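You operate a simulated robot arm through the tools that you are given. There is no shell and no other tool.

The job below is to be done with a simulated robot arm. You get a single attempt, and the scene is never put back.

TASK
Pull the cord up to the purple slider at 50 and clamp it.
Fine: open the clamp and set the purple slider to 50 first, pull with the orange slider, close the clamp; then the blue clip goes on the ledge by the clamp. The brake stays on.

It is judged by the outcome, as a careful person would: the job done as asked, and still so three seconds after it is handed in. It fails if anything else is knocked over, pushed out of place, dropped, spilled or broken.

THE ROBOT
A 6-joint arm with a fingered hand, fixed in place. Base frame: the origin is at the foot of the arm, x ahead of it, y to its left, z up; the work surface is at about z = 812. Lengths are in mm, angles in rad, forces in N, time in s.
With the tool pointing down near the work surface it reaches from about 320 to 800 mm from the base axis. Its first joint turns from -2.007 to 2.007 rad. Payload 4 kg.
The TCP is the grasp point between the finger pads, 26 mm short of the fingertips. In the tool frame z runs along the fingers and y along their closing line. The gripper opens to 164 mm. The gripper's body begins 73 mm behind the TCP. The gripper is a hand of 5 fingers: y runs from the thumb to the fingers, the wrist lies at [0, 0, -239] in the tool frame, and closing takes about 1.5 s.
Orientation is told as [roll, pitch, yaw] about the base's x, y, z axes, in that order, counted from this pose: with the fingers straight down and closing along the base's y, the tool's x points along the base's -x, its y along +y and its z along -z.

THE INTERFACE
- The arm moves only by the tool jog_arm. Its argument "increments" is a list of rows, each an object of numbers (a shift or turn left out is 0, a gripper value left out holds the last): "ax", "ay", "az": the turn, a rotation vector about the tool's x, y, z in rad; "tx", "ty", "tz": the shift along the tool's x, y, z in mm. In form: [{"ax": .., "ay": .., "az": .., "tx": .., "ty": .., "tz": ..}, ...]. A call has 1 to 20 rows; each row is the pose to reach, as a shift and turn from the pose commanded when the call began, along the tool's axes at that moment. "claw" is the gripper command, from -1 (shut) to 1 (fully open), values between in proportion, set as the call begins (left out, the last holds). Rows are played at 5 a second. More than 50 mm and 0.15 rad between two rows, or a gripper value outside its range, and nothing of the call is played. Where a pose cannot be reached the arm comes as near as it can. A force on the tool above 90 N (or 10 N above the force at the start of the call, whichever is more), or a blocked arm, ends the call early, and 0.2 s more pass. The fingers move at their own pace (about 45 mm/s each) and stop on an object; they squeeze with about 22 N. The grip force told is the motor's: it shows also when the fingers shut on nothing. Time passes only in rows, and 0.2 s behind the last, so rows that repeat a pose let the fingers close. It gives the time, the measured TCP pose, the force on the tool (base axes), the opening and the grip force at its end, in the units of the frame above (readings bear some noise), with the torque about the TCP (base axes, N m) and any sound that the robot's microphone picked up.
- Cameras (640 x 400 px; columns grow to the right, rows downward): "scene" is fixed at [393.9, 653.1, 1537]; the picture's right is [-0.93, -0.37, 0.00], its down [-0.18, 0.46, -0.87] and it looks along [0.32, -0.81, -0.49] (base axes); focal length 371 px, centre (320, 200). "wrist" rides on the gripper at [50, -70, -93] in the tool frame; the picture's right is [0.81, 0.59, 0.00], its down [-0.43, 0.60, -0.68] and it looks along [-0.40, 0.55, 0.74] (tool axes); focal length 270 px, centre (320, 200). There is no depth. A picture from a camera that has moved, and an enlarged one, comes with that camera's place and axes in the base frame and with its lens. The place of the scene camera against the robot may be out by one fixed shift of up to 12 mm in any direction.
- capture(camera): a new picture of that camera. It takes no simulated time.
- slide_trunk(by): slides the trunk up (or, below 0, down) by that many mm; the arm rides with it, the base frame stays. It gives what a move gives, with no picture.
- curl_fingers(finger1, finger2, finger3, finger4, thumb_bend): sets how far each is bent, from 0 (flat) to 1 (curled in); at 0.3 the hand is open as for a grip, at 0.7 the pads meet at the TCP. One left out holds its place. A second passes; each finger stops where it meets its share of the squeeze, and holds until it gets a number again. A gripper value or a shape takes the hand back. It gives what a move gives, with no picture; readings hold the bend of each and the force on the fingers (four entries, about 0 where the hand has none), thumb and palm.
- grasp_type(shape): the hand has 5 fingers and takes this shape, open, in about a second: jaw (thumb against the fingers, like two jaws); tri (thumb and two fingers); tip (a fingertip pinch); poke (one finger out to press); point (the index stretched); flat (the hand flat); cup (the hand cupped); fist (a fist). The gripper value then closes the fingers along that shape, each until it touches; the sizes above hold for jaw. It gives what a move gives, with no picture.
- enlarge(camera, box): a new picture of the part [left, top, right, bottom] of that camera's present view, enlarged. It takes no simulated time.
- hand_in(): hands the job in; it is judged then, once.

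Nothing tells you positions but the pictures and the camera data. Unless the task says otherwise, let go and move clear before handing in.

The tools are called as a command line: name --argument value ..., lists and objects as JSON in quotes. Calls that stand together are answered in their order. jog_arm: Moves the arm, as the interface text tells. Its arguments: {"type":"object","properties":{"increments":{"type":"array"},"claw":{"type":"number"}},"required":["increments"]} The other tools are called the same way: slide_trunk (by) slides the trunk up or down; grasp_type (shape) gives the hand a shape; curl_fingers (finger1, finger2, finger3, finger4, thumb_bend) moves the fingers one by one; capture (camera) takes a picture; enlarge (camera, box) takes an enlarged picture of a part of a camera's view; hand_in () hands the job in.

At the start:

```text
time: 0.0
tool_pos: [505.1, -319.0, 1202.1]
tool_rot: [0.001, 0.001, 0.0]
wrist_force: [-0.7, -0.6, 0.2]
torque: [-0.01, -0.01, 0.0]
width: 163.9
grasp_force: 0.1
shape: jaw
bend: [0.3, 0.3, 0.3, 0.3, 0.3]
finger forces: [0.0, 0.0, 0.1, 0.0, 0.0, 0.1]
trunk travel left (down, up): [-800.0, 190.0]
```

scene: 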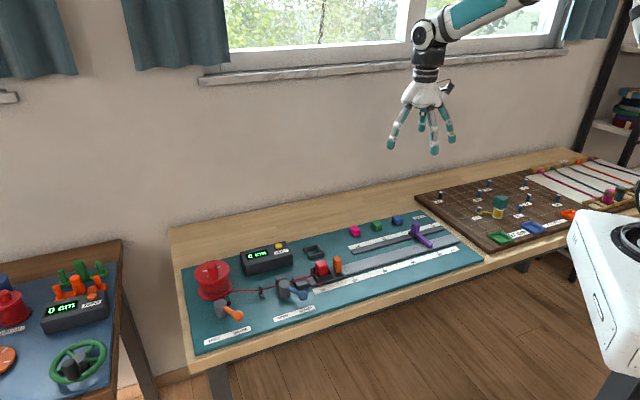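
wrist: 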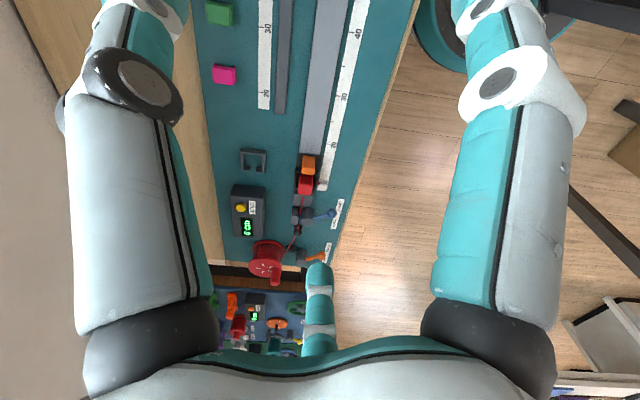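

I see a teal board with a red drum, display, clamp lever, red/orange slider on a rail, a purple slider, and three small coloured clips at the back. I'll enlarge the views to understand the parts first.

enlarge --camera "scene" --box '[180, 220, 340, 350]'

enlarge --camera "scene" --box '[300, 190, 500, 310]'

enlarge --camera "wrist" --box '[190, 0, 420, 140]'

enlarge --camera "wrist" --box '[200, 130, 380, 290]'

```text
3.08 times, centred on (260, 285) of scene
camera zoom: at [393.9, 653.1, 1537.0], right [-0.93, -0.37, 0.0], down [-0.18, 0.46, -0.87], along [0.32, -0.81, -0.49], focal length 1141 px, centre (505, -62)
```

zoom: 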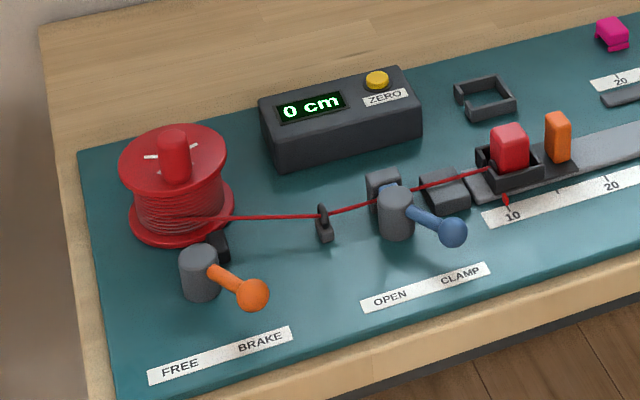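

```text
3.20 times, centred on (400, 250) of scene
camera zoom: at [393.9, 653.1, 1537.0], right [-0.93, -0.37, 0.0], down [-0.18, 0.46, -0.87], along [0.32, -0.81, -0.49], focal length 1187 px, centre (64, 40)
```

zoom: 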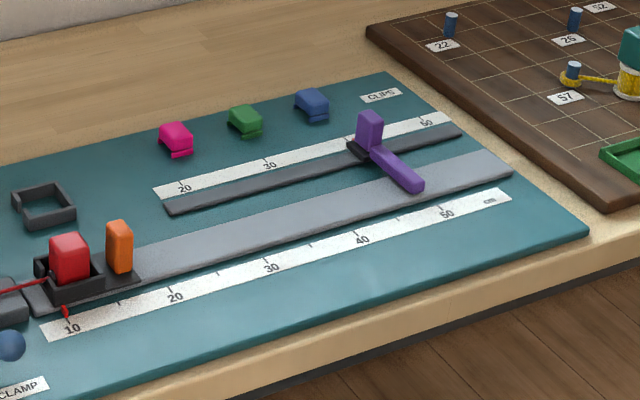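

```text
2.78 times, centred on (305, 70) of wrist
camera zoom: at [454.9, -388.4, 1295.1], right [-0.81, 0.59, 0.0], down [0.43, 0.6, 0.68], along [0.4, 0.55, -0.74], focal length 752 px, centre (362, 562)
```

zoom: 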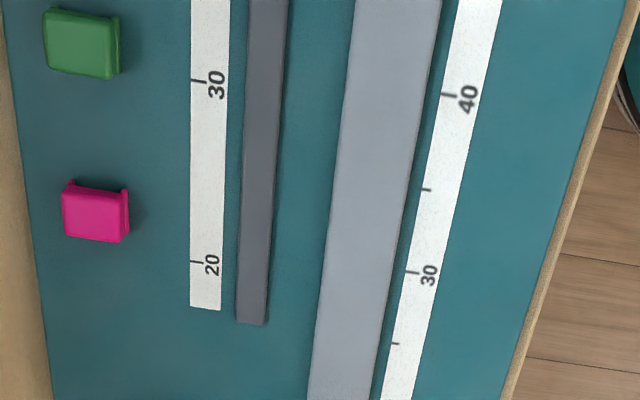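

```text
2.50 times, centred on (290, 210) of wrist
camera zoom: at [454.9, -388.4, 1295.1], right [-0.81, 0.59, 0.0], down [0.43, 0.6, 0.68], along [0.4, 0.55, -0.74], focal length 676 px, centre (395, 175)
```

zoom: 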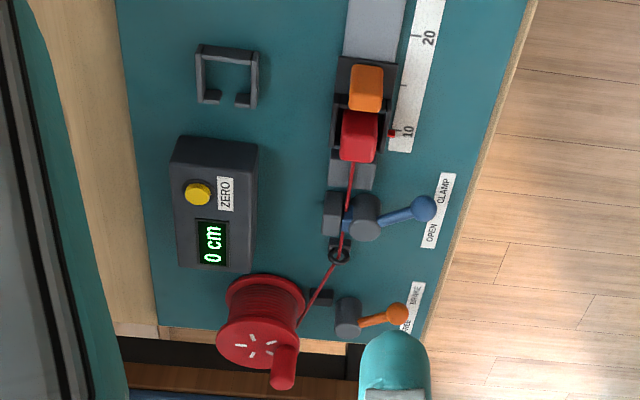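

The board runs diagonally at about 45° to the base axes. The clamp is near (745,-35), the orange slider near (656,-150), the purple slider near (475,-422) and the blue clip near (550,-499). Next I'll bring the hand closer and look at the parts.

jog_arm --increments '[{"tx": -25, "ty": 24, "tz": 30}, {"tx": -50, "ty": 48, "tz": 40}, {"tx": -75, "ty": 72, "tz": 75}, {"tx": -100, "ty": 96, "tz": 110}, {"tx": -127, "ty": 121, "tz": 152}]'

capture --camera "wrist"

capture --camera "scene"

```text
refused: row 5 steps farther than a row can; nothing moved
```

```text
taken
camera wrist: at [454.9, -388.4, 1295.1], right [-0.81, 0.59, 0.0], down [0.43, 0.6, 0.68], along [0.4, 0.55, -0.74], focal length 270 px, centre (320, 200)
```

wrist: 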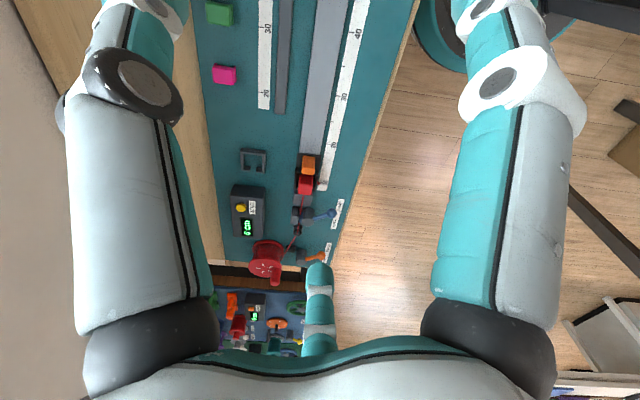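

```text
taken
```

scene: 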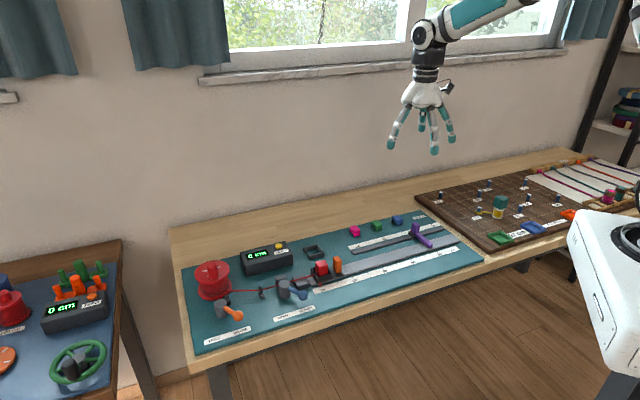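

The step was too long, so nothing moved and the scene is unchanged. I'll use smaller, even steps toward a viewpoint over the clamp.

jog_arm --increments '[{"tx": -21, "ty": 20, "tz": 25}, {"tx": -42, "ty": 40, "tz": 50}, {"tx": -63, "ty": 60, "tz": 75}, {"tx": -84, "ty": 80, "tz": 100}, {"tx": -105, "ty": 100, "tz": 126}, {"tx": -127, "ty": 121, "tz": 152}]'

capture --camera "wrist"

enlarge --camera "wrist" --box '[220, 110, 420, 280]'

```text
time: 1.4
tool_pos: [633.4, -198.7, 1049.4]
tool_rot: [-0.001, -0.001, 0.001]
wrist_force: [0.0, 0.9, 0.6]
torque: [0.01, 0.05, 0.0]
width: 163.9
grasp_force: 0.1
shape: jaw
bend: [0.3, 0.3, 0.3, 0.3, 0.3]
finger forces: [0.0, 0.0, 0.0, 0.1, 0.1, 0.0]
trunk travel left (down, up): [-800.0, 190.0]
```

```text
taken
camera wrist: at [583.0, -267.2, 1142.3], right [-0.81, 0.59, 0.0], down [0.43, 0.6, 0.68], along [0.4, 0.55, -0.74], focal length 270 px, centre (320, 200)
```

wrist: 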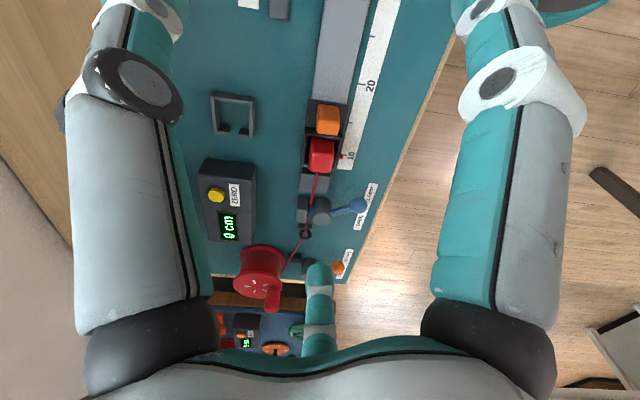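

```text
2.35 times, centred on (320, 195) of wrist
camera zoom: at [583.0, -267.2, 1142.3], right [-0.81, 0.59, 0.0], down [0.43, 0.6, 0.68], along [0.4, 0.55, -0.74], focal length 636 px, centre (320, 212)
```

zoom: 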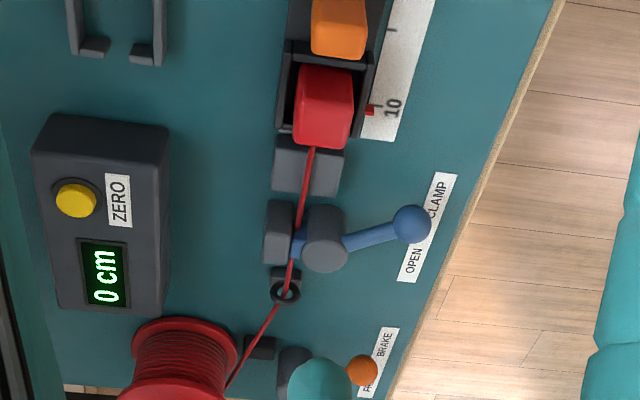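

The lever ball is near (701,0,845) on a post near (756,-20), pointing to CLAMP. The grey block under the cord by the clamp looks like the ledge. I'll try the fingertip-pinch and poke shapes up here and see where the fingertips sit.

grasp_type --shape "tip"

capture --camera "wrist"

enlarge --camera "scene" --box '[260, 60, 460, 310]'

grasp_type --shape "poke"

capture --camera "wrist"

enlarge --camera "scene" --box '[260, 60, 460, 310]'

```text
time: 2.3
tool_pos: [632.0, -198.4, 1050.5]
tool_rot: [0.001, 0.001, 0.001]
wrist_force: [0.0, 0.7, -0.3]
torque: [0.01, 0.02, 0.0]
width: 163.8
grasp_force: 0.1
shape: tip
bend: [0.14, 0.3, 0.3, 0.14, 0.3]
finger forces: [0.1, 0.1, 0.1, 0.0, 0.0, 0.0]
trunk travel left (down, up): [-800.0, 190.0]
```

```text
taken
camera wrist: at [581.5, -267.9, 1142.9], right [-0.81, 0.59, 0.0], down [0.43, 0.6, 0.68], along [0.4, 0.55, -0.74], focal length 270 px, centre (320, 200)
```

wrist: 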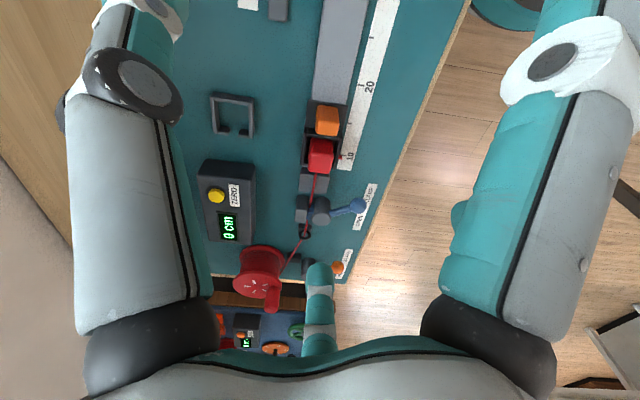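

```text
1.60 times, centred on (360, 185) of scene
camera zoom: at [393.9, 653.1, 1537.0], right [-0.93, -0.37, 0.0], down [-0.18, 0.46, -0.87], along [0.32, -0.81, -0.49], focal length 594 px, centre (256, 224)
```

zoom: 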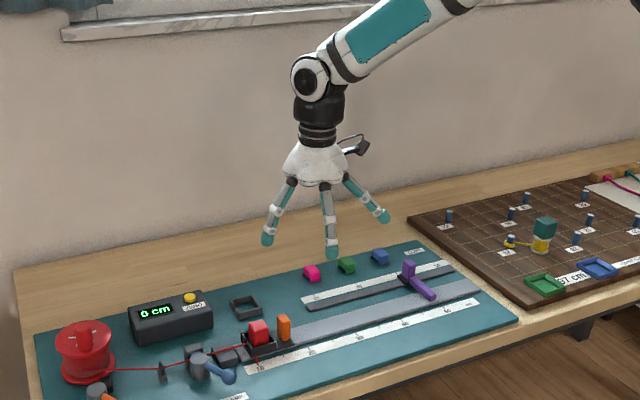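

```text
time: 3.2
tool_pos: [632.1, -198.7, 1049.7]
tool_rot: [0.0, 0.0, 0.0]
wrist_force: [0.4, 0.0, -0.3]
torque: [0.0, -0.01, -0.04]
width: 0.3
grasp_force: 0.1
shape: poke
bend: [1.0, 1.0, 1.0, 1.0, 0.83]
finger forces: [0.0, 0.0, 0.1, 0.1, 0.0, 0.1]
trunk travel left (down, up): [-800.0, 190.0]
```

```text
taken
camera wrist: at [581.5, -267.9, 1143.0], right [-0.81, 0.59, 0.0], down [0.43, 0.6, 0.68], along [0.4, 0.55, -0.74], focal length 270 px, centre (320, 200)
```

wrist: 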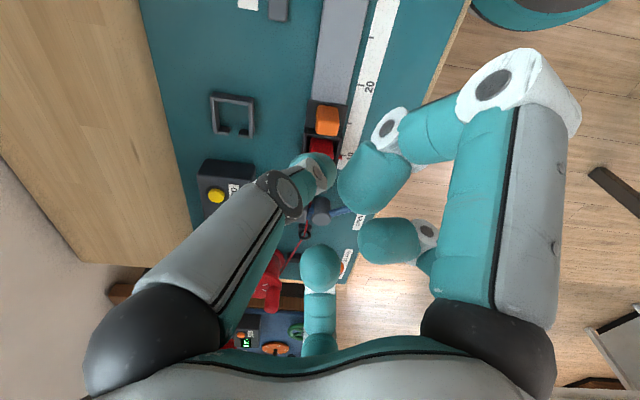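

```text
1.60 times, centred on (360, 185) of scene
camera zoom: at [393.9, 653.1, 1537.0], right [-0.93, -0.37, 0.0], down [-0.18, 0.46, -0.87], along [0.32, -0.81, -0.49], focal length 594 px, centre (256, 224)
```

zoom: 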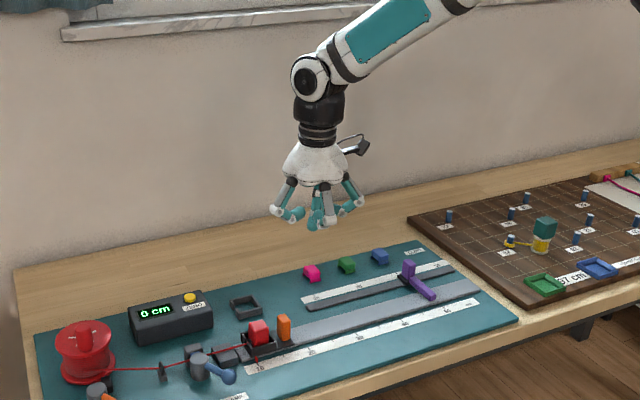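

The poke shape curls every digit, so it gives no clear pushing finger. I'll check the point and tri shapes as well.

grasp_type --shape "point"

capture --camera "wrist"

enlarge --camera "scene" --box '[310, 90, 410, 170]'

grasp_type --shape "tri"

capture --camera "wrist"

enlarge --camera "scene" --box '[310, 90, 410, 170]'

```text
time: 4.1
tool_pos: [631.1, -198.7, 1050.2]
tool_rot: [-0.001, 0.0, 0.0]
wrist_force: [0.5, -0.1, 0.9]
torque: [-0.04, 0.01, -0.02]
width: 157.9
grasp_force: 0.1
shape: point
bend: [0.7, 1.0, 1.0, 1.0, 0.72]
finger forces: [0.0, 0.1, 0.0, 0.0, 0.0, 0.0]
trunk travel left (down, up): [-800.0, 190.0]
```

```text
taken
camera wrist: at [581.5, -267.9, 1142.9], right [-0.81, 0.59, 0.0], down [0.43, 0.6, 0.68], along [0.4, 0.55, -0.74], focal length 270 px, centre (320, 200)
```

wrist: 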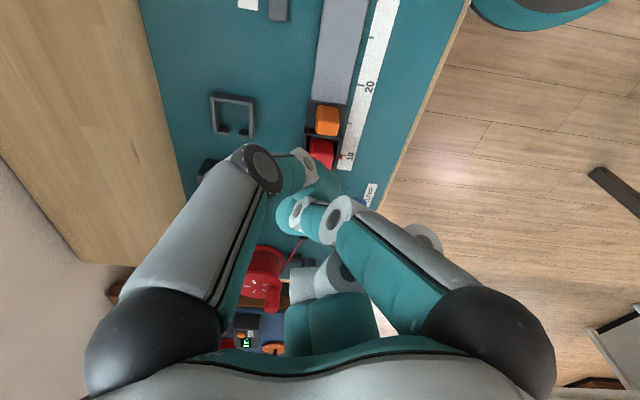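

```text
5.00 times, centred on (360, 130) of scene
camera zoom: at [393.9, 653.1, 1537.0], right [-0.93, -0.37, 0.0], down [-0.18, 0.46, -0.87], along [0.32, -0.81, -0.49], focal length 1855 px, centre (120, 550)
```

zoom: 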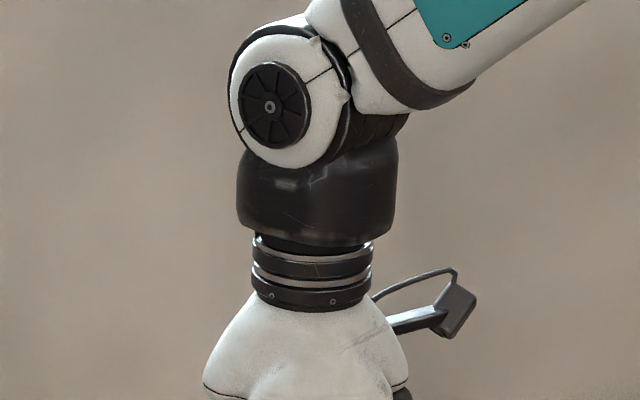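

```text
time: 5.0
tool_pos: [631.7, -198.3, 1050.4]
tool_rot: [0.0, -0.001, -0.001]
wrist_force: [-0.5, 0.3, 0.2]
torque: [0.01, 0.01, -0.01]
width: 164.0
grasp_force: 0.0
shape: tri
bend: [0.14, 0.3, 0.3, 0.14, 0.3]
finger forces: [0.0, 0.0, 0.1, 0.0, 0.0, 0.0]
trunk travel left (down, up): [-800.0, 190.0]
```

```text
taken
camera wrist: at [581.5, -267.9, 1143.0], right [-0.81, 0.59, 0.0], down [0.43, 0.6, 0.68], along [0.4, 0.55, -0.74], focal length 270 px, centre (320, 200)
```

wrist: 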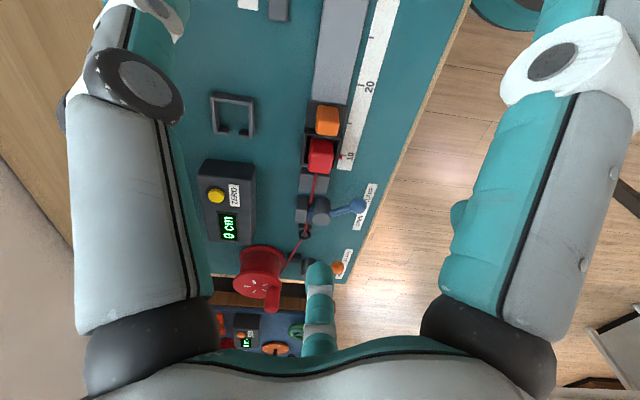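

```text
5.00 times, centred on (360, 130) of scene
camera zoom: at [393.9, 653.1, 1537.0], right [-0.93, -0.37, 0.0], down [-0.18, 0.46, -0.87], along [0.32, -0.81, -0.49], focal length 1855 px, centre (120, 550)
```

zoom: 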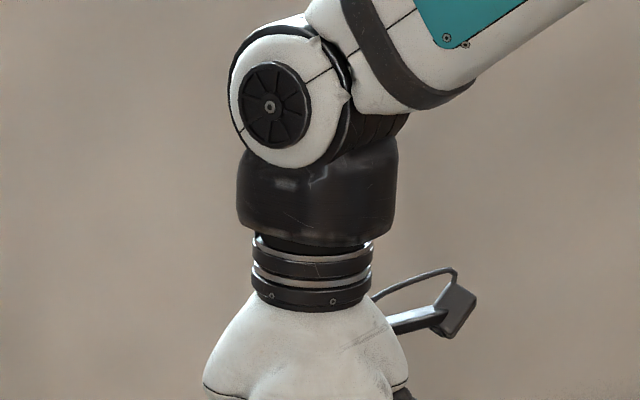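

I still need the finger layout, so I'll take a closer look at the hand in its current state.

enlarge --camera "scene" --box '[325, 140, 415, 225]'

curl_fingers --finger1 0.7 --finger2 0.3 --finger3 0.3 --finger4 0.3 --thumb_bend 0.3

enlarge --camera "scene" --box '[325, 140, 415, 225]'

capture --camera "wrist"

curl_fingers --finger1 0.3 --finger2 0.7

enlarge --camera "scene" --box '[325, 140, 415, 225]'

capture --camera "wrist"

curl_fingers --finger2 0.3 --finger4 0.7

enlarge --camera "scene" --box '[325, 140, 415, 225]'

capture --camera "wrist"

```text
4.71 times, centred on (370, 182) of scene
camera zoom: at [393.9, 653.1, 1537.0], right [-0.93, -0.37, 0.0], down [-0.18, 0.46, -0.87], along [0.32, -0.81, -0.49], focal length 1746 px, centre (85, 282)
```

zoom: 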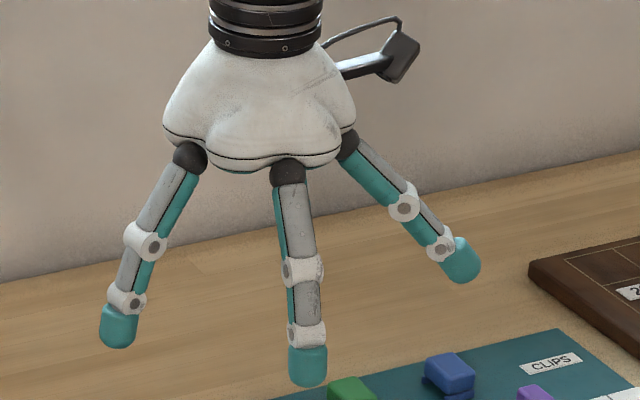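

```text
time: 6.0
tool_pos: [631.8, -200.2, 1048.5]
tool_rot: [0.0, 0.001, 0.001]
wrist_force: [0.3, 0.3, -0.6]
torque: [0.01, 0.0, 0.03]
width: 72.1
grasp_force: 0.0
shape: fingers
bend: [0.7, 0.3, 0.3, 0.3, 0.3]
finger forces: [0.1, 0.0, 0.0, 0.0, 0.0, 0.0]
trunk travel left (down, up): [-800.0, 190.0]
```

```text
4.71 times, centred on (370, 182) of scene
camera zoom: at [393.9, 653.1, 1537.0], right [-0.93, -0.37, 0.0], down [-0.18, 0.46, -0.87], along [0.32, -0.81, -0.49], focal length 1746 px, centre (85, 282)
```

zoom: 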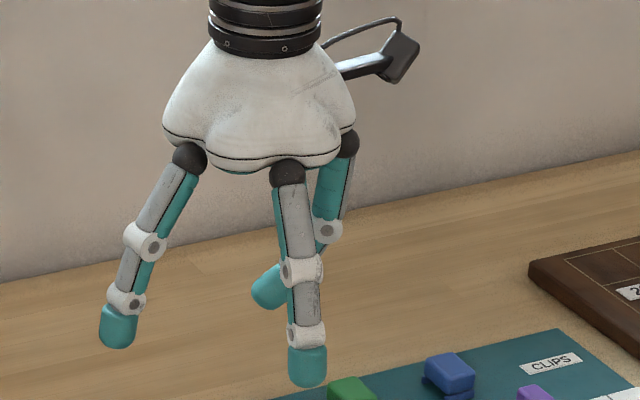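

```text
taken
camera wrist: at [581.7, -267.8, 1142.8], right [-0.81, 0.59, 0.0], down [0.43, 0.6, 0.68], along [0.4, 0.55, -0.74], focal length 270 px, centre (320, 200)
```

wrist: 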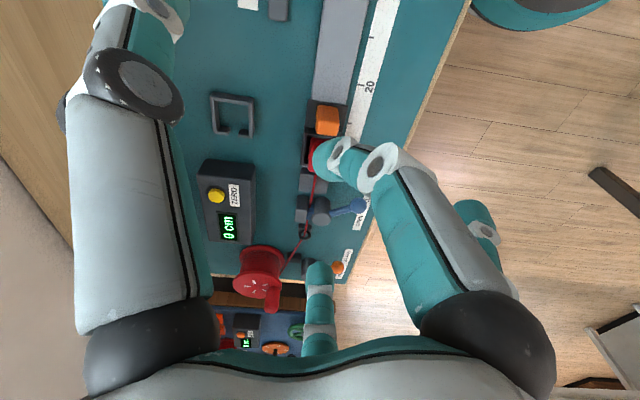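

```text
time: 7.0
tool_pos: [632.5, -198.4, 1048.3]
tool_rot: [0.0, 0.001, 0.0]
wrist_force: [0.3, 0.1, 0.4]
torque: [-0.01, -0.01, -0.03]
width: 90.4
grasp_force: 0.1
shape: fingers
bend: [0.3, 0.7, 0.3, 0.3, 0.3]
finger forces: [0.0, 0.0, 0.0, 0.1, 0.0, 0.1]
trunk travel left (down, up): [-800.0, 190.0]
```

```text
4.71 times, centred on (370, 182) of scene
camera zoom: at [393.9, 653.1, 1537.0], right [-0.93, -0.37, 0.0], down [-0.18, 0.46, -0.87], along [0.32, -0.81, -0.49], focal length 1746 px, centre (85, 282)
```

zoom: 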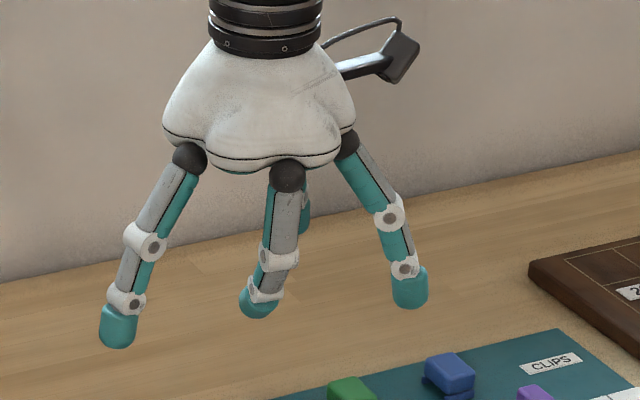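

```text
taken
camera wrist: at [581.7, -267.8, 1142.8], right [-0.81, 0.59, 0.0], down [0.43, 0.6, 0.68], along [0.4, 0.55, -0.74], focal length 270 px, centre (320, 200)
```

wrist: 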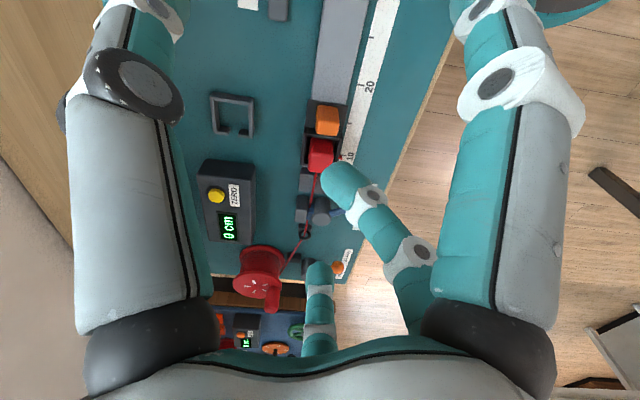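

```text
time: 8.0
tool_pos: [632.0, -199.9, 1049.5]
tool_rot: [-0.001, 0.0, -0.001]
wrist_force: [0.4, -0.6, -0.2]
torque: [-0.02, 0.0, 0.02]
width: 90.2
grasp_force: 0.0
shape: fingers
bend: [0.3, 0.3, 0.3, 0.7, 0.3]
finger forces: [0.1, 0.0, 0.0, 0.1, 0.1, 0.0]
trunk travel left (down, up): [-800.0, 190.0]
```

```text
4.71 times, centred on (370, 182) of scene
camera zoom: at [393.9, 653.1, 1537.0], right [-0.93, -0.37, 0.0], down [-0.18, 0.46, -0.87], along [0.32, -0.81, -0.49], focal length 1746 px, centre (85, 282)
```

zoom: 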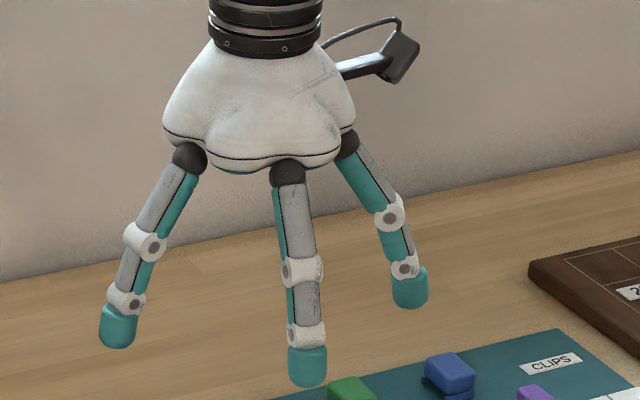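

```text
taken
camera wrist: at [581.7, -267.8, 1142.8], right [-0.81, 0.59, 0.0], down [0.43, 0.6, 0.68], along [0.4, 0.55, -0.74], focal length 270 px, centre (320, 200)
```

wrist: 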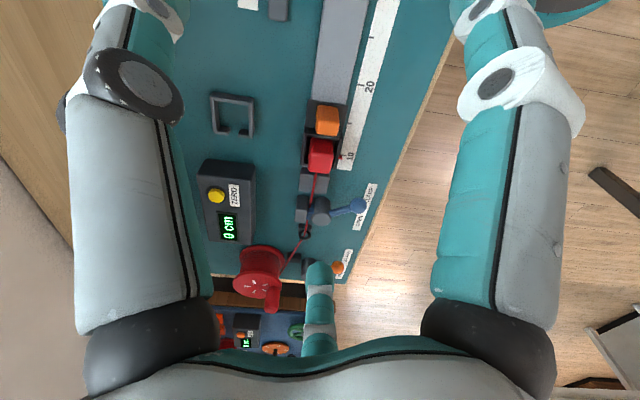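

The hand is a radial claw: thumb at −y, fingers 1–4 at −18°, 54°, 126° and 198°. I'll flatten the fingers to clear the view, turn the tool so its x runs along the rail (yaw ≈0.775), and look at the sled closely.

grasp_type --shape "flat"

jog_arm --increments '[{"tx": -11, "ty": -6, "tz": 14, "az": -0.13}, {"tx": -22, "ty": -12, "tz": 28, "az": -0.26}, {"tx": -33, "ty": -18, "tz": 42, "az": -0.39}, {"tx": -44, "ty": -24, "tz": 56, "az": -0.52}, {"tx": -55, "ty": -30, "tz": 70, "az": -0.65}, {"tx": -67, "ty": -37, "tz": 83, "az": -0.775}]'

capture --camera "wrist"

enlarge --camera "wrist" --box '[220, 110, 420, 280]'

capture --camera "scene"

```text
time: 8.9
tool_pos: [632.1, -199.2, 1049.1]
tool_rot: [-0.001, -0.001, -0.001]
wrist_force: [0.0, -0.1, 0.3]
torque: [0.01, -0.01, -0.02]
width: 0.0
grasp_force: 0.1
shape: flat
bend: [0.69, 0.69, 0.69, 0.7, 0.77]
finger forces: [0.0, 0.0, 0.0, 0.0, 0.0, 0.1]
trunk travel left (down, up): [-800.0, 190.0]
```

```text
time: 10.3
tool_pos: [699.3, -236.5, 966.1]
tool_rot: [0.0, -0.001, 0.777]
wrist_force: [0.6, -0.3, -0.1]
torque: [-0.01, 0.02, 0.0]
width: 0.1
grasp_force: 0.0
shape: flat
bend: [0.69, 0.69, 0.69, 0.7, 0.77]
finger forces: [0.0, 0.1, 0.0, 0.0, 0.0, 0.1]
trunk travel left (down, up): [-800.0, 190.0]
```

```text
taken
camera wrist: at [712.6, -320.9, 1059.9], right [-0.99, -0.15, 0.0], down [-0.11, 0.73, 0.68], along [-0.1, 0.67, -0.74], focal length 270 px, centre (320, 200)
```

wrist: 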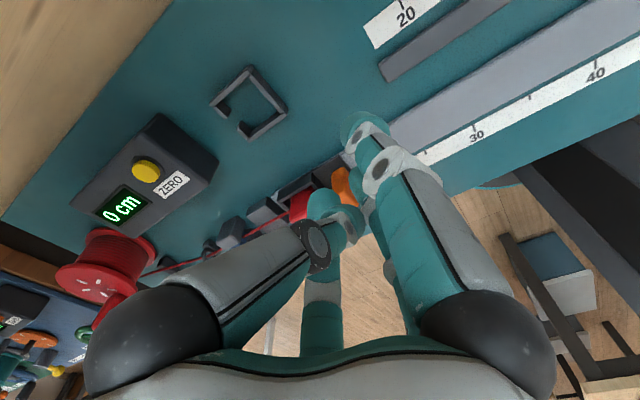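

```text
2.35 times, centred on (320, 195) of wrist
camera zoom: at [712.6, -320.9, 1059.9], right [-0.99, -0.15, 0.0], down [-0.11, 0.73, 0.68], along [-0.1, 0.67, -0.74], focal length 636 px, centre (320, 212)
```

zoom: 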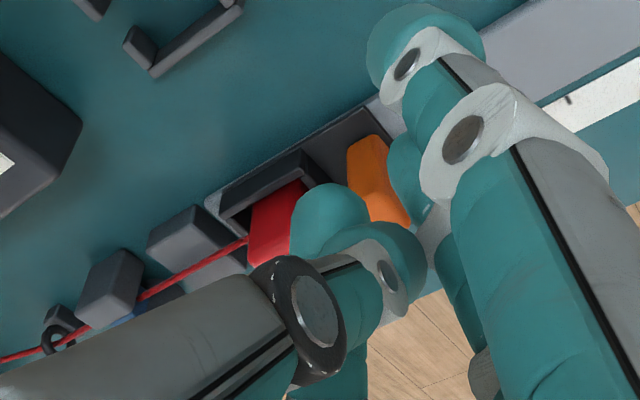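

```text
taken
```

scene: 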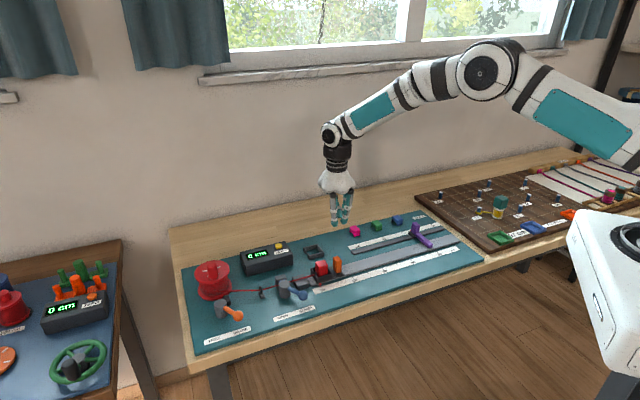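

"Flat" closed the fingers together, so I'll open them out fully to clear the view.

curl_fingers --finger1 0 --finger2 0 --finger3 0 --finger4 0 --thumb_bend 0

capture --camera "wrist"

enlarge --camera "wrist" --box '[240, 110, 400, 270]'

enlarge --camera "scene" --box '[290, 120, 400, 235]'

```text
time: 11.3
tool_pos: [699.6, -235.0, 967.9]
tool_rot: [-0.001, 0.001, 0.774]
wrist_force: [0.1, 0.3, 0.1]
torque: [0.01, 0.01, -0.01]
width: 123.6
grasp_force: 0.1
shape: fingers
bend: [0.01, 0.01, 0.01, 0.01, 0.0]
finger forces: [0.0, 0.1, 0.1, 0.0, 0.0, 0.1]
trunk travel left (down, up): [-800.0, 190.0]
```

```text
taken
camera wrist: at [711.9, -320.6, 1060.5], right [-0.99, -0.15, 0.0], down [-0.11, 0.73, 0.68], along [-0.1, 0.67, -0.74], focal length 270 px, centre (320, 200)
```

wrist: 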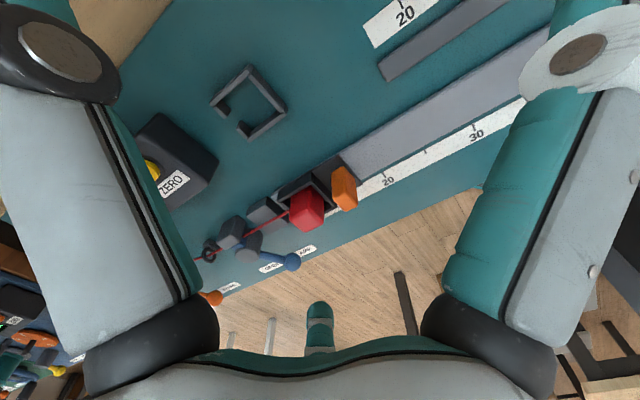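

```text
2.50 times, centred on (320, 190) of wrist
camera zoom: at [711.9, -320.6, 1060.5], right [-0.99, -0.15, 0.0], down [-0.11, 0.73, 0.68], along [-0.1, 0.67, -0.74], focal length 676 px, centre (320, 225)
```

zoom: 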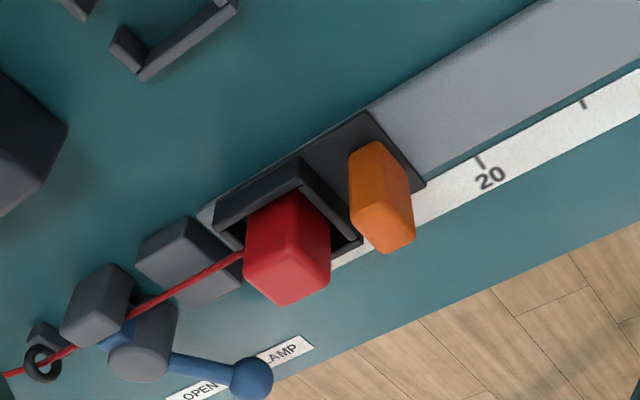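

```text
3.48 times, centred on (345, 178) of scene
camera zoom: at [393.9, 653.1, 1537.0], right [-0.93, -0.37, 0.0], down [-0.18, 0.46, -0.87], along [0.32, -0.81, -0.49], focal length 1290 px, centre (233, 278)
```

zoom: 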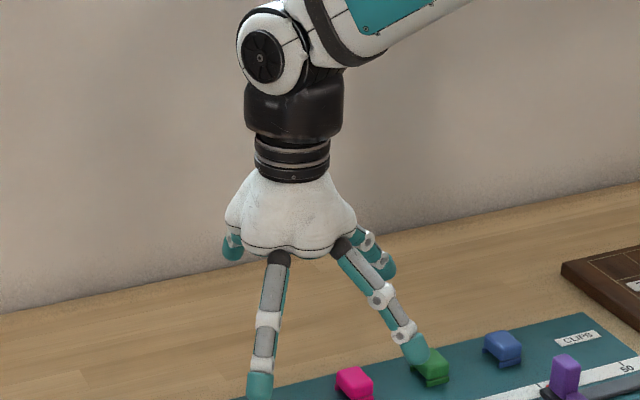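

Now the sled is clear: a tray with the red cord block and an orange handle (top ≈870). The clamp post is near (756,−23), the lever ball near (700,1,843), and the grey block under the cord is the ledge. I'll close the fingers into a pusher and move to the CLAMP side of the lever ball.

grasp_type --shape "flat"

jog_arm --increments '[{"tx": -23.5, "ty": 34, "tz": 5}, {"tx": -47, "ty": 68, "tz": 10}, {"tx": -70.5, "ty": 102, "tz": 18}, {"tx": -94, "ty": 136, "tz": 28}, {"tx": -117.7, "ty": 170, "tz": 38}, {"tx": -117.7, "ty": 170, "tz": 38}]'

enlarge --camera "scene" --box '[220, 170, 380, 330]'

capture --camera "wrist"

```text
time: 12.2
tool_pos: [699.7, -236.1, 968.3]
tool_rot: [0.001, 0.003, 0.775]
wrist_force: [-0.2, -0.5, 0.1]
torque: [0.0, -0.04, -0.01]
width: 0.4
grasp_force: 0.0
shape: flat
bend: [0.69, 0.69, 0.69, 0.69, 0.77]
finger forces: [0.0, 0.0, 0.1, 0.0, 0.0, 0.1]
trunk travel left (down, up): [-800.0, 190.0]
```

```text
time: 13.6
tool_pos: [663.9, -31.7, 928.5]
tool_rot: [0.0, -0.001, 0.776]
wrist_force: [-0.1, 0.2, -0.2]
torque: [-0.03, -0.01, 0.01]
width: 0.1
grasp_force: 0.1
shape: flat
bend: [0.7, 0.69, 0.7, 0.69, 0.77]
finger forces: [0.1, 0.0, 0.1, 0.0, 0.0, 0.0]
trunk travel left (down, up): [-800.0, 190.0]
```

```text
2.50 times, centred on (300, 250) of scene
camera zoom: at [393.9, 653.1, 1537.0], right [-0.93, -0.37, 0.0], down [-0.18, 0.46, -0.87], along [0.32, -0.81, -0.49], focal length 927 px, centre (370, 75)
```

zoom: 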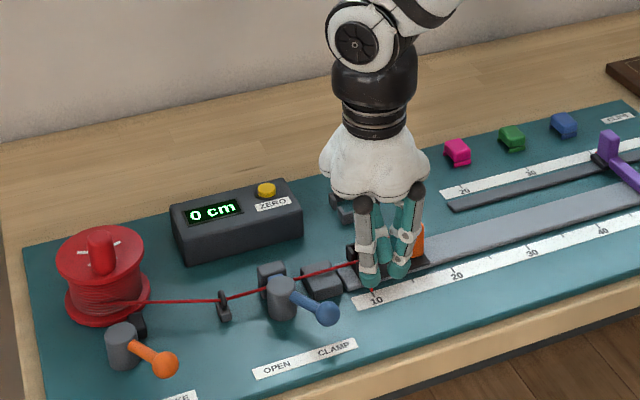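

```text
taken
camera wrist: at [677.1, -116.1, 1022.3], right [-0.99, -0.15, 0.0], down [-0.11, 0.73, 0.68], along [-0.1, 0.67, -0.74], focal length 270 px, centre (320, 200)
```

wrist: 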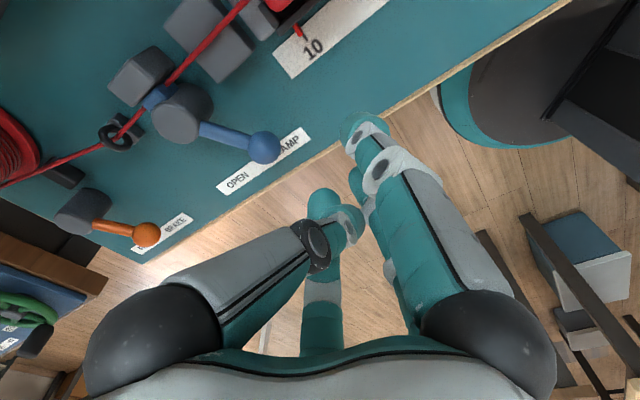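

The ball is confirmed at (701,0,843) and the pusher is on its CLAMP side. I'll descend to fingertip height just below the ball centre.

jog_arm --increments '[{"tz": 22}, {"tz": 44}, {"tz": 66}, {"tz": 66}]'

enlarge --camera "scene" --box '[240, 220, 380, 330]'

capture --camera "wrist"

```text
time: 14.6
tool_pos: [664.7, -31.6, 862.4]
tool_rot: [0.001, 0.001, 0.775]
wrist_force: [0.0, 0.8, 0.4]
torque: [0.02, 0.0, -0.03]
width: 0.0
grasp_force: 0.0
shape: flat
bend: [0.7, 0.69, 0.7, 0.7, 0.77]
finger forces: [0.1, 0.1, 0.0, 0.0, 0.1, 0.0]
trunk travel left (down, up): [-800.0, 190.0]
```

```text
3.64 times, centred on (310, 275) of scene
camera zoom: at [393.9, 653.1, 1537.0], right [-0.93, -0.37, 0.0], down [-0.18, 0.46, -0.87], along [0.32, -0.81, -0.49], focal length 1349 px, centre (356, -73)
```

zoom: 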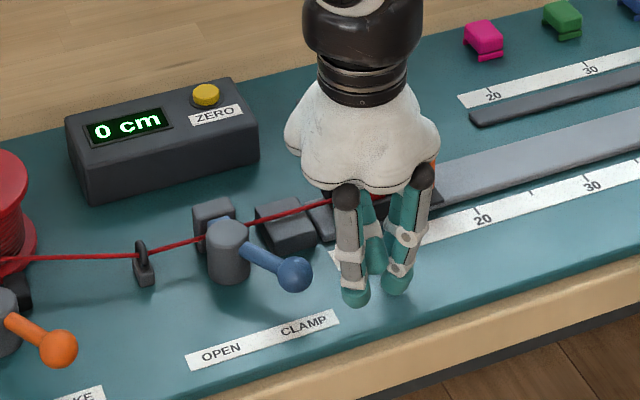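

```text
taken
camera wrist: at [677.3, -116.0, 956.1], right [-0.99, -0.15, 0.0], down [-0.11, 0.73, 0.68], along [-0.1, 0.67, -0.74], focal length 270 px, centre (320, 200)
```

wrist: 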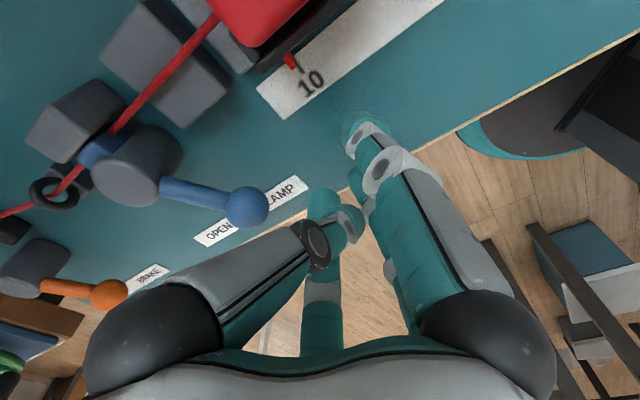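

The fingers are beside the ball with nothing touched. I'll push the lever toward OPEN.

jog_arm --increments '[{"tx": -8}, {"tx": -16}, {"tx": -24}, {"tx": -32}, {"tx": -40}]'

enlarge --camera "scene" --box '[240, 220, 380, 330]'

capture --camera "wrist"

```text
time: 15.8
tool_pos: [693.0, -3.2, 862.2]
tool_rot: [0.0, 0.0, 0.776]
wrist_force: [-0.7, -1.4, 0.8]
torque: [-0.02, 0.01, 0.02]
width: 0.0
grasp_force: 0.1
shape: flat
bend: [0.7, 0.69, 0.7, 0.7, 0.77]
finger forces: [0.0, 0.0, 0.0, 1.1, 0.0, 0.1]
trunk travel left (down, up): [-800.0, 190.0]
```

```text
3.64 times, centred on (310, 275) of scene
camera zoom: at [393.9, 653.1, 1537.0], right [-0.93, -0.37, 0.0], down [-0.18, 0.46, -0.87], along [0.32, -0.81, -0.49], focal length 1349 px, centre (356, -73)
```

zoom: 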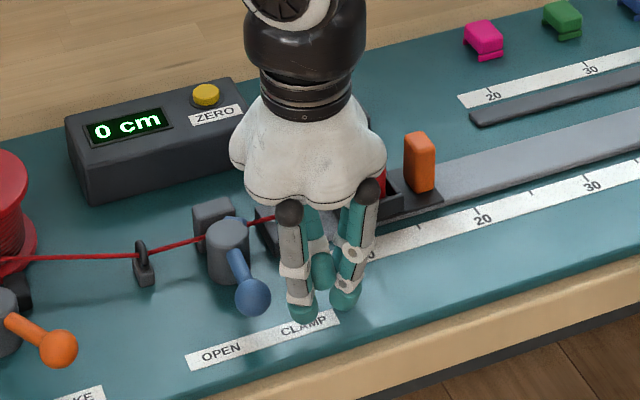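

```text
taken
camera wrist: at [705.7, -88.3, 956.1], right [-0.99, -0.15, 0.0], down [-0.11, 0.73, 0.68], along [-0.1, 0.67, -0.74], focal length 270 px, centre (320, 200)
```

wrist: 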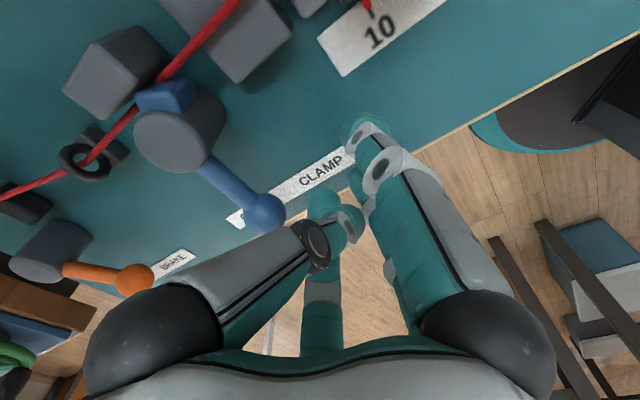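

The lever swings easily and is about halfway. I'll keep pushing toward OPEN.

jog_arm --increments '[{"tx": -7}, {"tx": -14}, {"tx": -21}, {"tx": -28}]'

enlarge --camera "scene" --box '[240, 220, 380, 330]'

capture --camera "wrist"

```text
time: 16.8
tool_pos: [713.2, 15.0, 863.7]
tool_rot: [0.0, 0.001, 0.776]
wrist_force: [-1.2, -0.9, 1.0]
torque: [-0.02, 0.03, 0.0]
width: 0.0
grasp_force: 0.0
shape: flat
bend: [0.7, 0.69, 0.7, 0.7, 0.77]
finger forces: [0.1, 0.0, 0.0, 0.8, 0.0, 0.0]
trunk travel left (down, up): [-800.0, 190.0]
```

```text
3.64 times, centred on (310, 275) of scene
camera zoom: at [393.9, 653.1, 1537.0], right [-0.93, -0.37, 0.0], down [-0.18, 0.46, -0.87], along [0.32, -0.81, -0.49], focal length 1349 px, centre (356, -73)
```

zoom: 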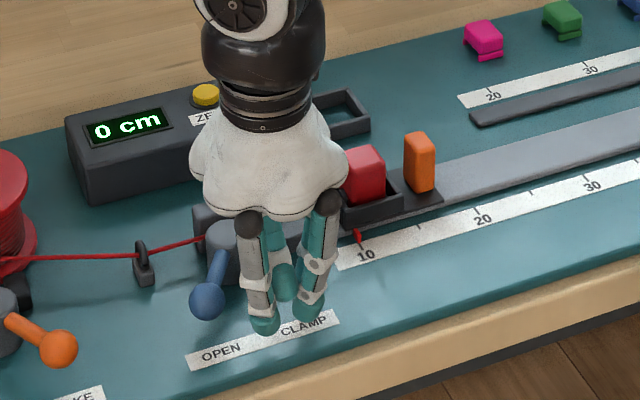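

```text
taken
camera wrist: at [725.6, -68.6, 956.3], right [-0.99, -0.15, 0.0], down [-0.11, 0.73, 0.68], along [-0.1, 0.67, -0.74], focal length 270 px, centre (320, 200)
```

wrist: 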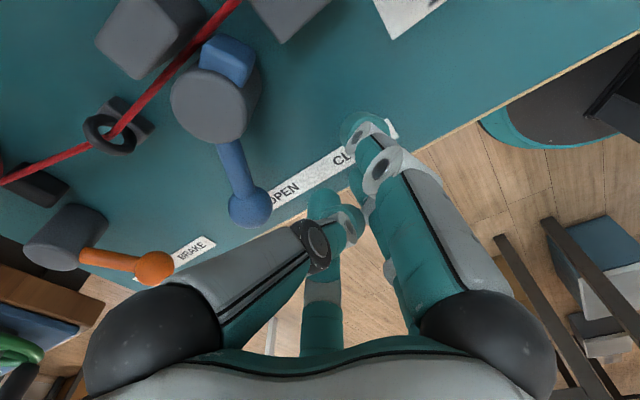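

The lever is now pointing at OPEN. I'll nudge further to see whether it has reached its end stop.

jog_arm --increments '[{"tx": -6}, {"tx": -12}, {"tx": -18}]'

enlarge --camera "scene" --box '[240, 220, 380, 330]'

capture --camera "wrist"

```text
time: 17.6
tool_pos: [724.9, 28.1, 863.0]
tool_rot: [0.0, 0.0, 0.776]
wrist_force: [-4.7, -6.6, 3.5]
torque: [-0.04, 0.02, 0.0]
width: 0.0
grasp_force: 0.1
shape: flat
bend: [0.7, 0.69, 0.7, 0.7, 0.77]
finger forces: [0.1, 0.0, 0.1, 8.3, 0.0, 0.1]
trunk travel left (down, up): [-800.0, 190.0]
```

```text
3.64 times, centred on (310, 275) of scene
camera zoom: at [393.9, 653.1, 1537.0], right [-0.93, -0.37, 0.0], down [-0.18, 0.46, -0.87], along [0.32, -0.81, -0.49], focal length 1349 px, centre (356, -73)
```

zoom: 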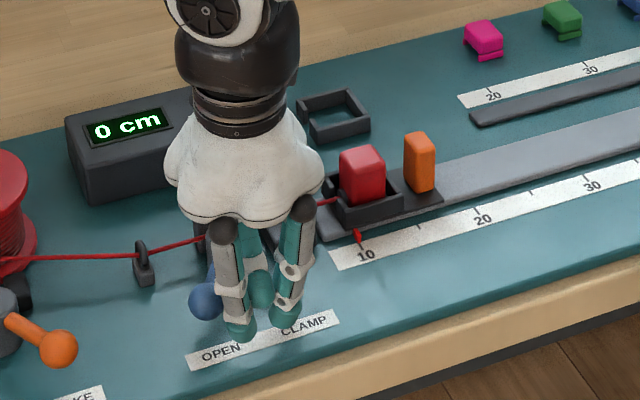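

```text
taken
camera wrist: at [737.9, -56.7, 956.8], right [-0.99, -0.15, 0.0], down [-0.11, 0.73, 0.68], along [-0.1, 0.67, -0.74], focal length 270 px, centre (320, 200)
```

wrist: 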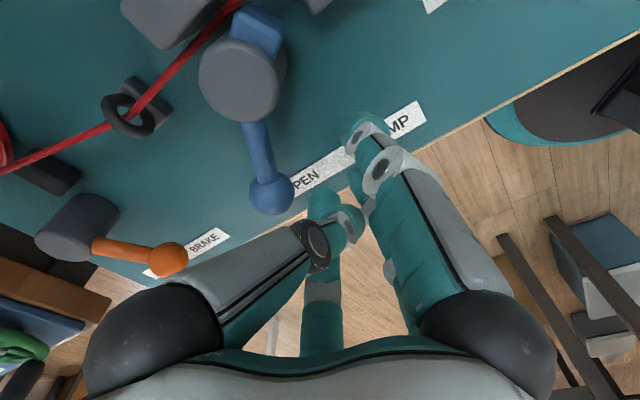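

The lever hit its OPEN stop (8 N, no further motion), with the ball now near (750,46). I'll back off, rise, and travel over to look at the purple slider.

jog_arm --increments '[{"tx": 18}, {"tx": 20, "tz": -35}, {"tx": 20, "tz": -70}, {"tx": 20, "tz": -107}]'

enlarge --camera "scene" --box '[240, 220, 380, 330]'

jog_arm --increments '[{"tx": 42, "ty": -18.5}, {"tx": 84, "ty": -37}, {"tx": 126, "ty": -55.5}, {"tx": 168, "ty": -74}, {"tx": 210, "ty": -92.5}, {"tx": 252, "ty": -111}, {"tx": 294, "ty": -129.5}, {"tx": 336, "ty": -148}, {"tx": 378, "ty": -166.5}, {"tx": 420, "ty": -185}, {"tx": 462, "ty": -203.5}, {"tx": 504, "ty": -222}, {"tx": 544, "ty": -242}, {"tx": 544, "ty": -242}]'

curl_fingers --finger1 0 --finger2 0 --finger3 0 --finger4 0 --thumb_bend 0

capture --camera "wrist"

enlarge --camera "wrist" --box '[230, 60, 430, 260]'

```text
time: 18.6
tool_pos: [710.4, 15.3, 969.9]
tool_rot: [-0.001, 0.0, 0.774]
wrist_force: [0.9, 0.3, -0.6]
torque: [0.0, -0.04, 0.02]
width: 0.3
grasp_force: 0.1
shape: flat
bend: [0.7, 0.7, 0.7, 0.7, 0.77]
finger forces: [0.1, 0.1, 0.1, 0.0, 0.1, 0.1]
trunk travel left (down, up): [-800.0, 190.0]
```

```text
3.64 times, centred on (310, 275) of scene
camera zoom: at [393.9, 653.1, 1537.0], right [-0.93, -0.37, 0.0], down [-0.18, 0.46, -0.87], along [0.32, -0.81, -0.49], focal length 1349 px, centre (356, -73)
```

zoom: 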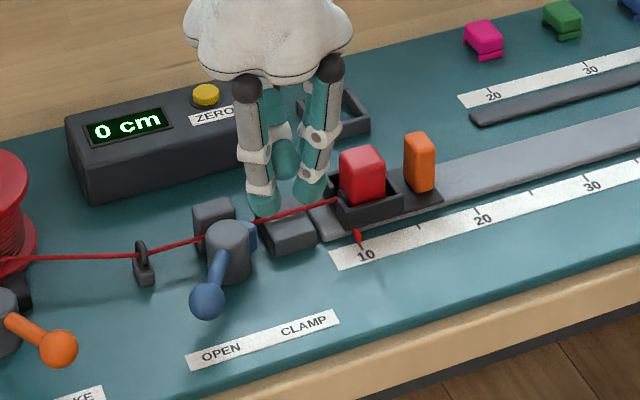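

```text
time: 21.6
tool_pos: [521.7, -490.9, 963.0]
tool_rot: [-0.016, 0.075, 0.707]
wrist_force: [0.3, 0.3, -0.2]
torque: [-0.01, 0.0, 0.01]
width: 158.2
grasp_force: 0.1
shape: flat
bend: [0.7, 0.7, 0.7, 0.7, 0.77]
finger forces: [0.0, 0.0, 0.1, 0.0, 0.0, 0.0]
out of reach, approached as far as the arm can: row 10, 11, 12, 13, 14
trunk travel left (down, up): [-800.0, 190.0]
```

```text
time: 22.6
tool_pos: [522.5, -491.0, 964.1]
tool_rot: [-0.016, 0.073, 0.707]
wrist_force: [-0.4, 0.3, -0.7]
torque: [0.0, -0.04, 0.0]
width: 123.5
grasp_force: 0.0
shape: fingers
bend: [0.01, 0.01, 0.01, 0.01, 0.0]
finger forces: [0.0, 0.0, 0.0, 0.0, 0.0, 0.0]
trunk travel left (down, up): [-800.0, 190.0]
```

```text
taken
camera wrist: at [533.5, -569.8, 1061.7], right [-1.0, -0.08, 0.05], down [-0.03, 0.77, 0.63], along [-0.09, 0.63, -0.77], focal length 270 px, centre (320, 200)
```

wrist: 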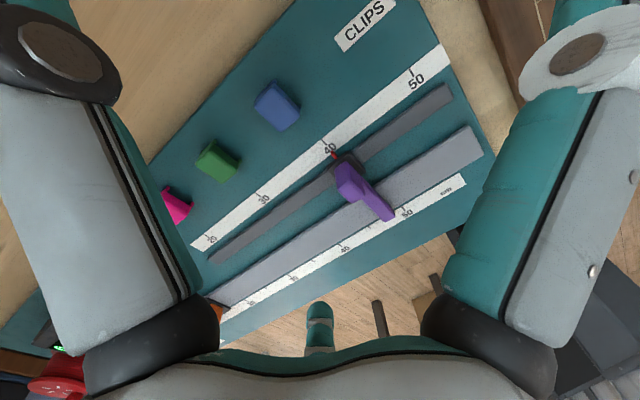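

```text
2.00 times, centred on (330, 160) of wrist
camera zoom: at [533.5, -569.8, 1061.7], right [-1.0, -0.08, 0.05], down [-0.03, 0.77, 0.63], along [-0.09, 0.63, -0.77], focal length 541 px, centre (300, 280)
```

zoom: 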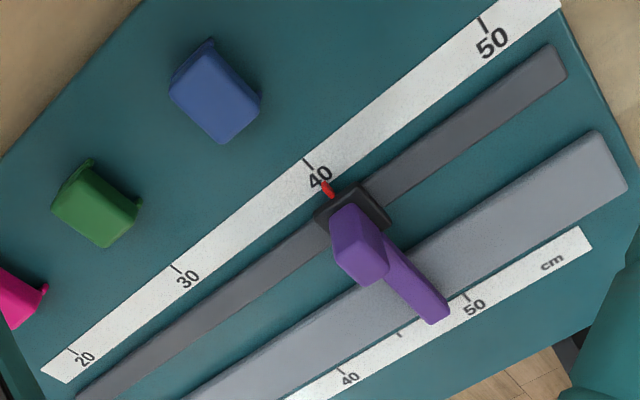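

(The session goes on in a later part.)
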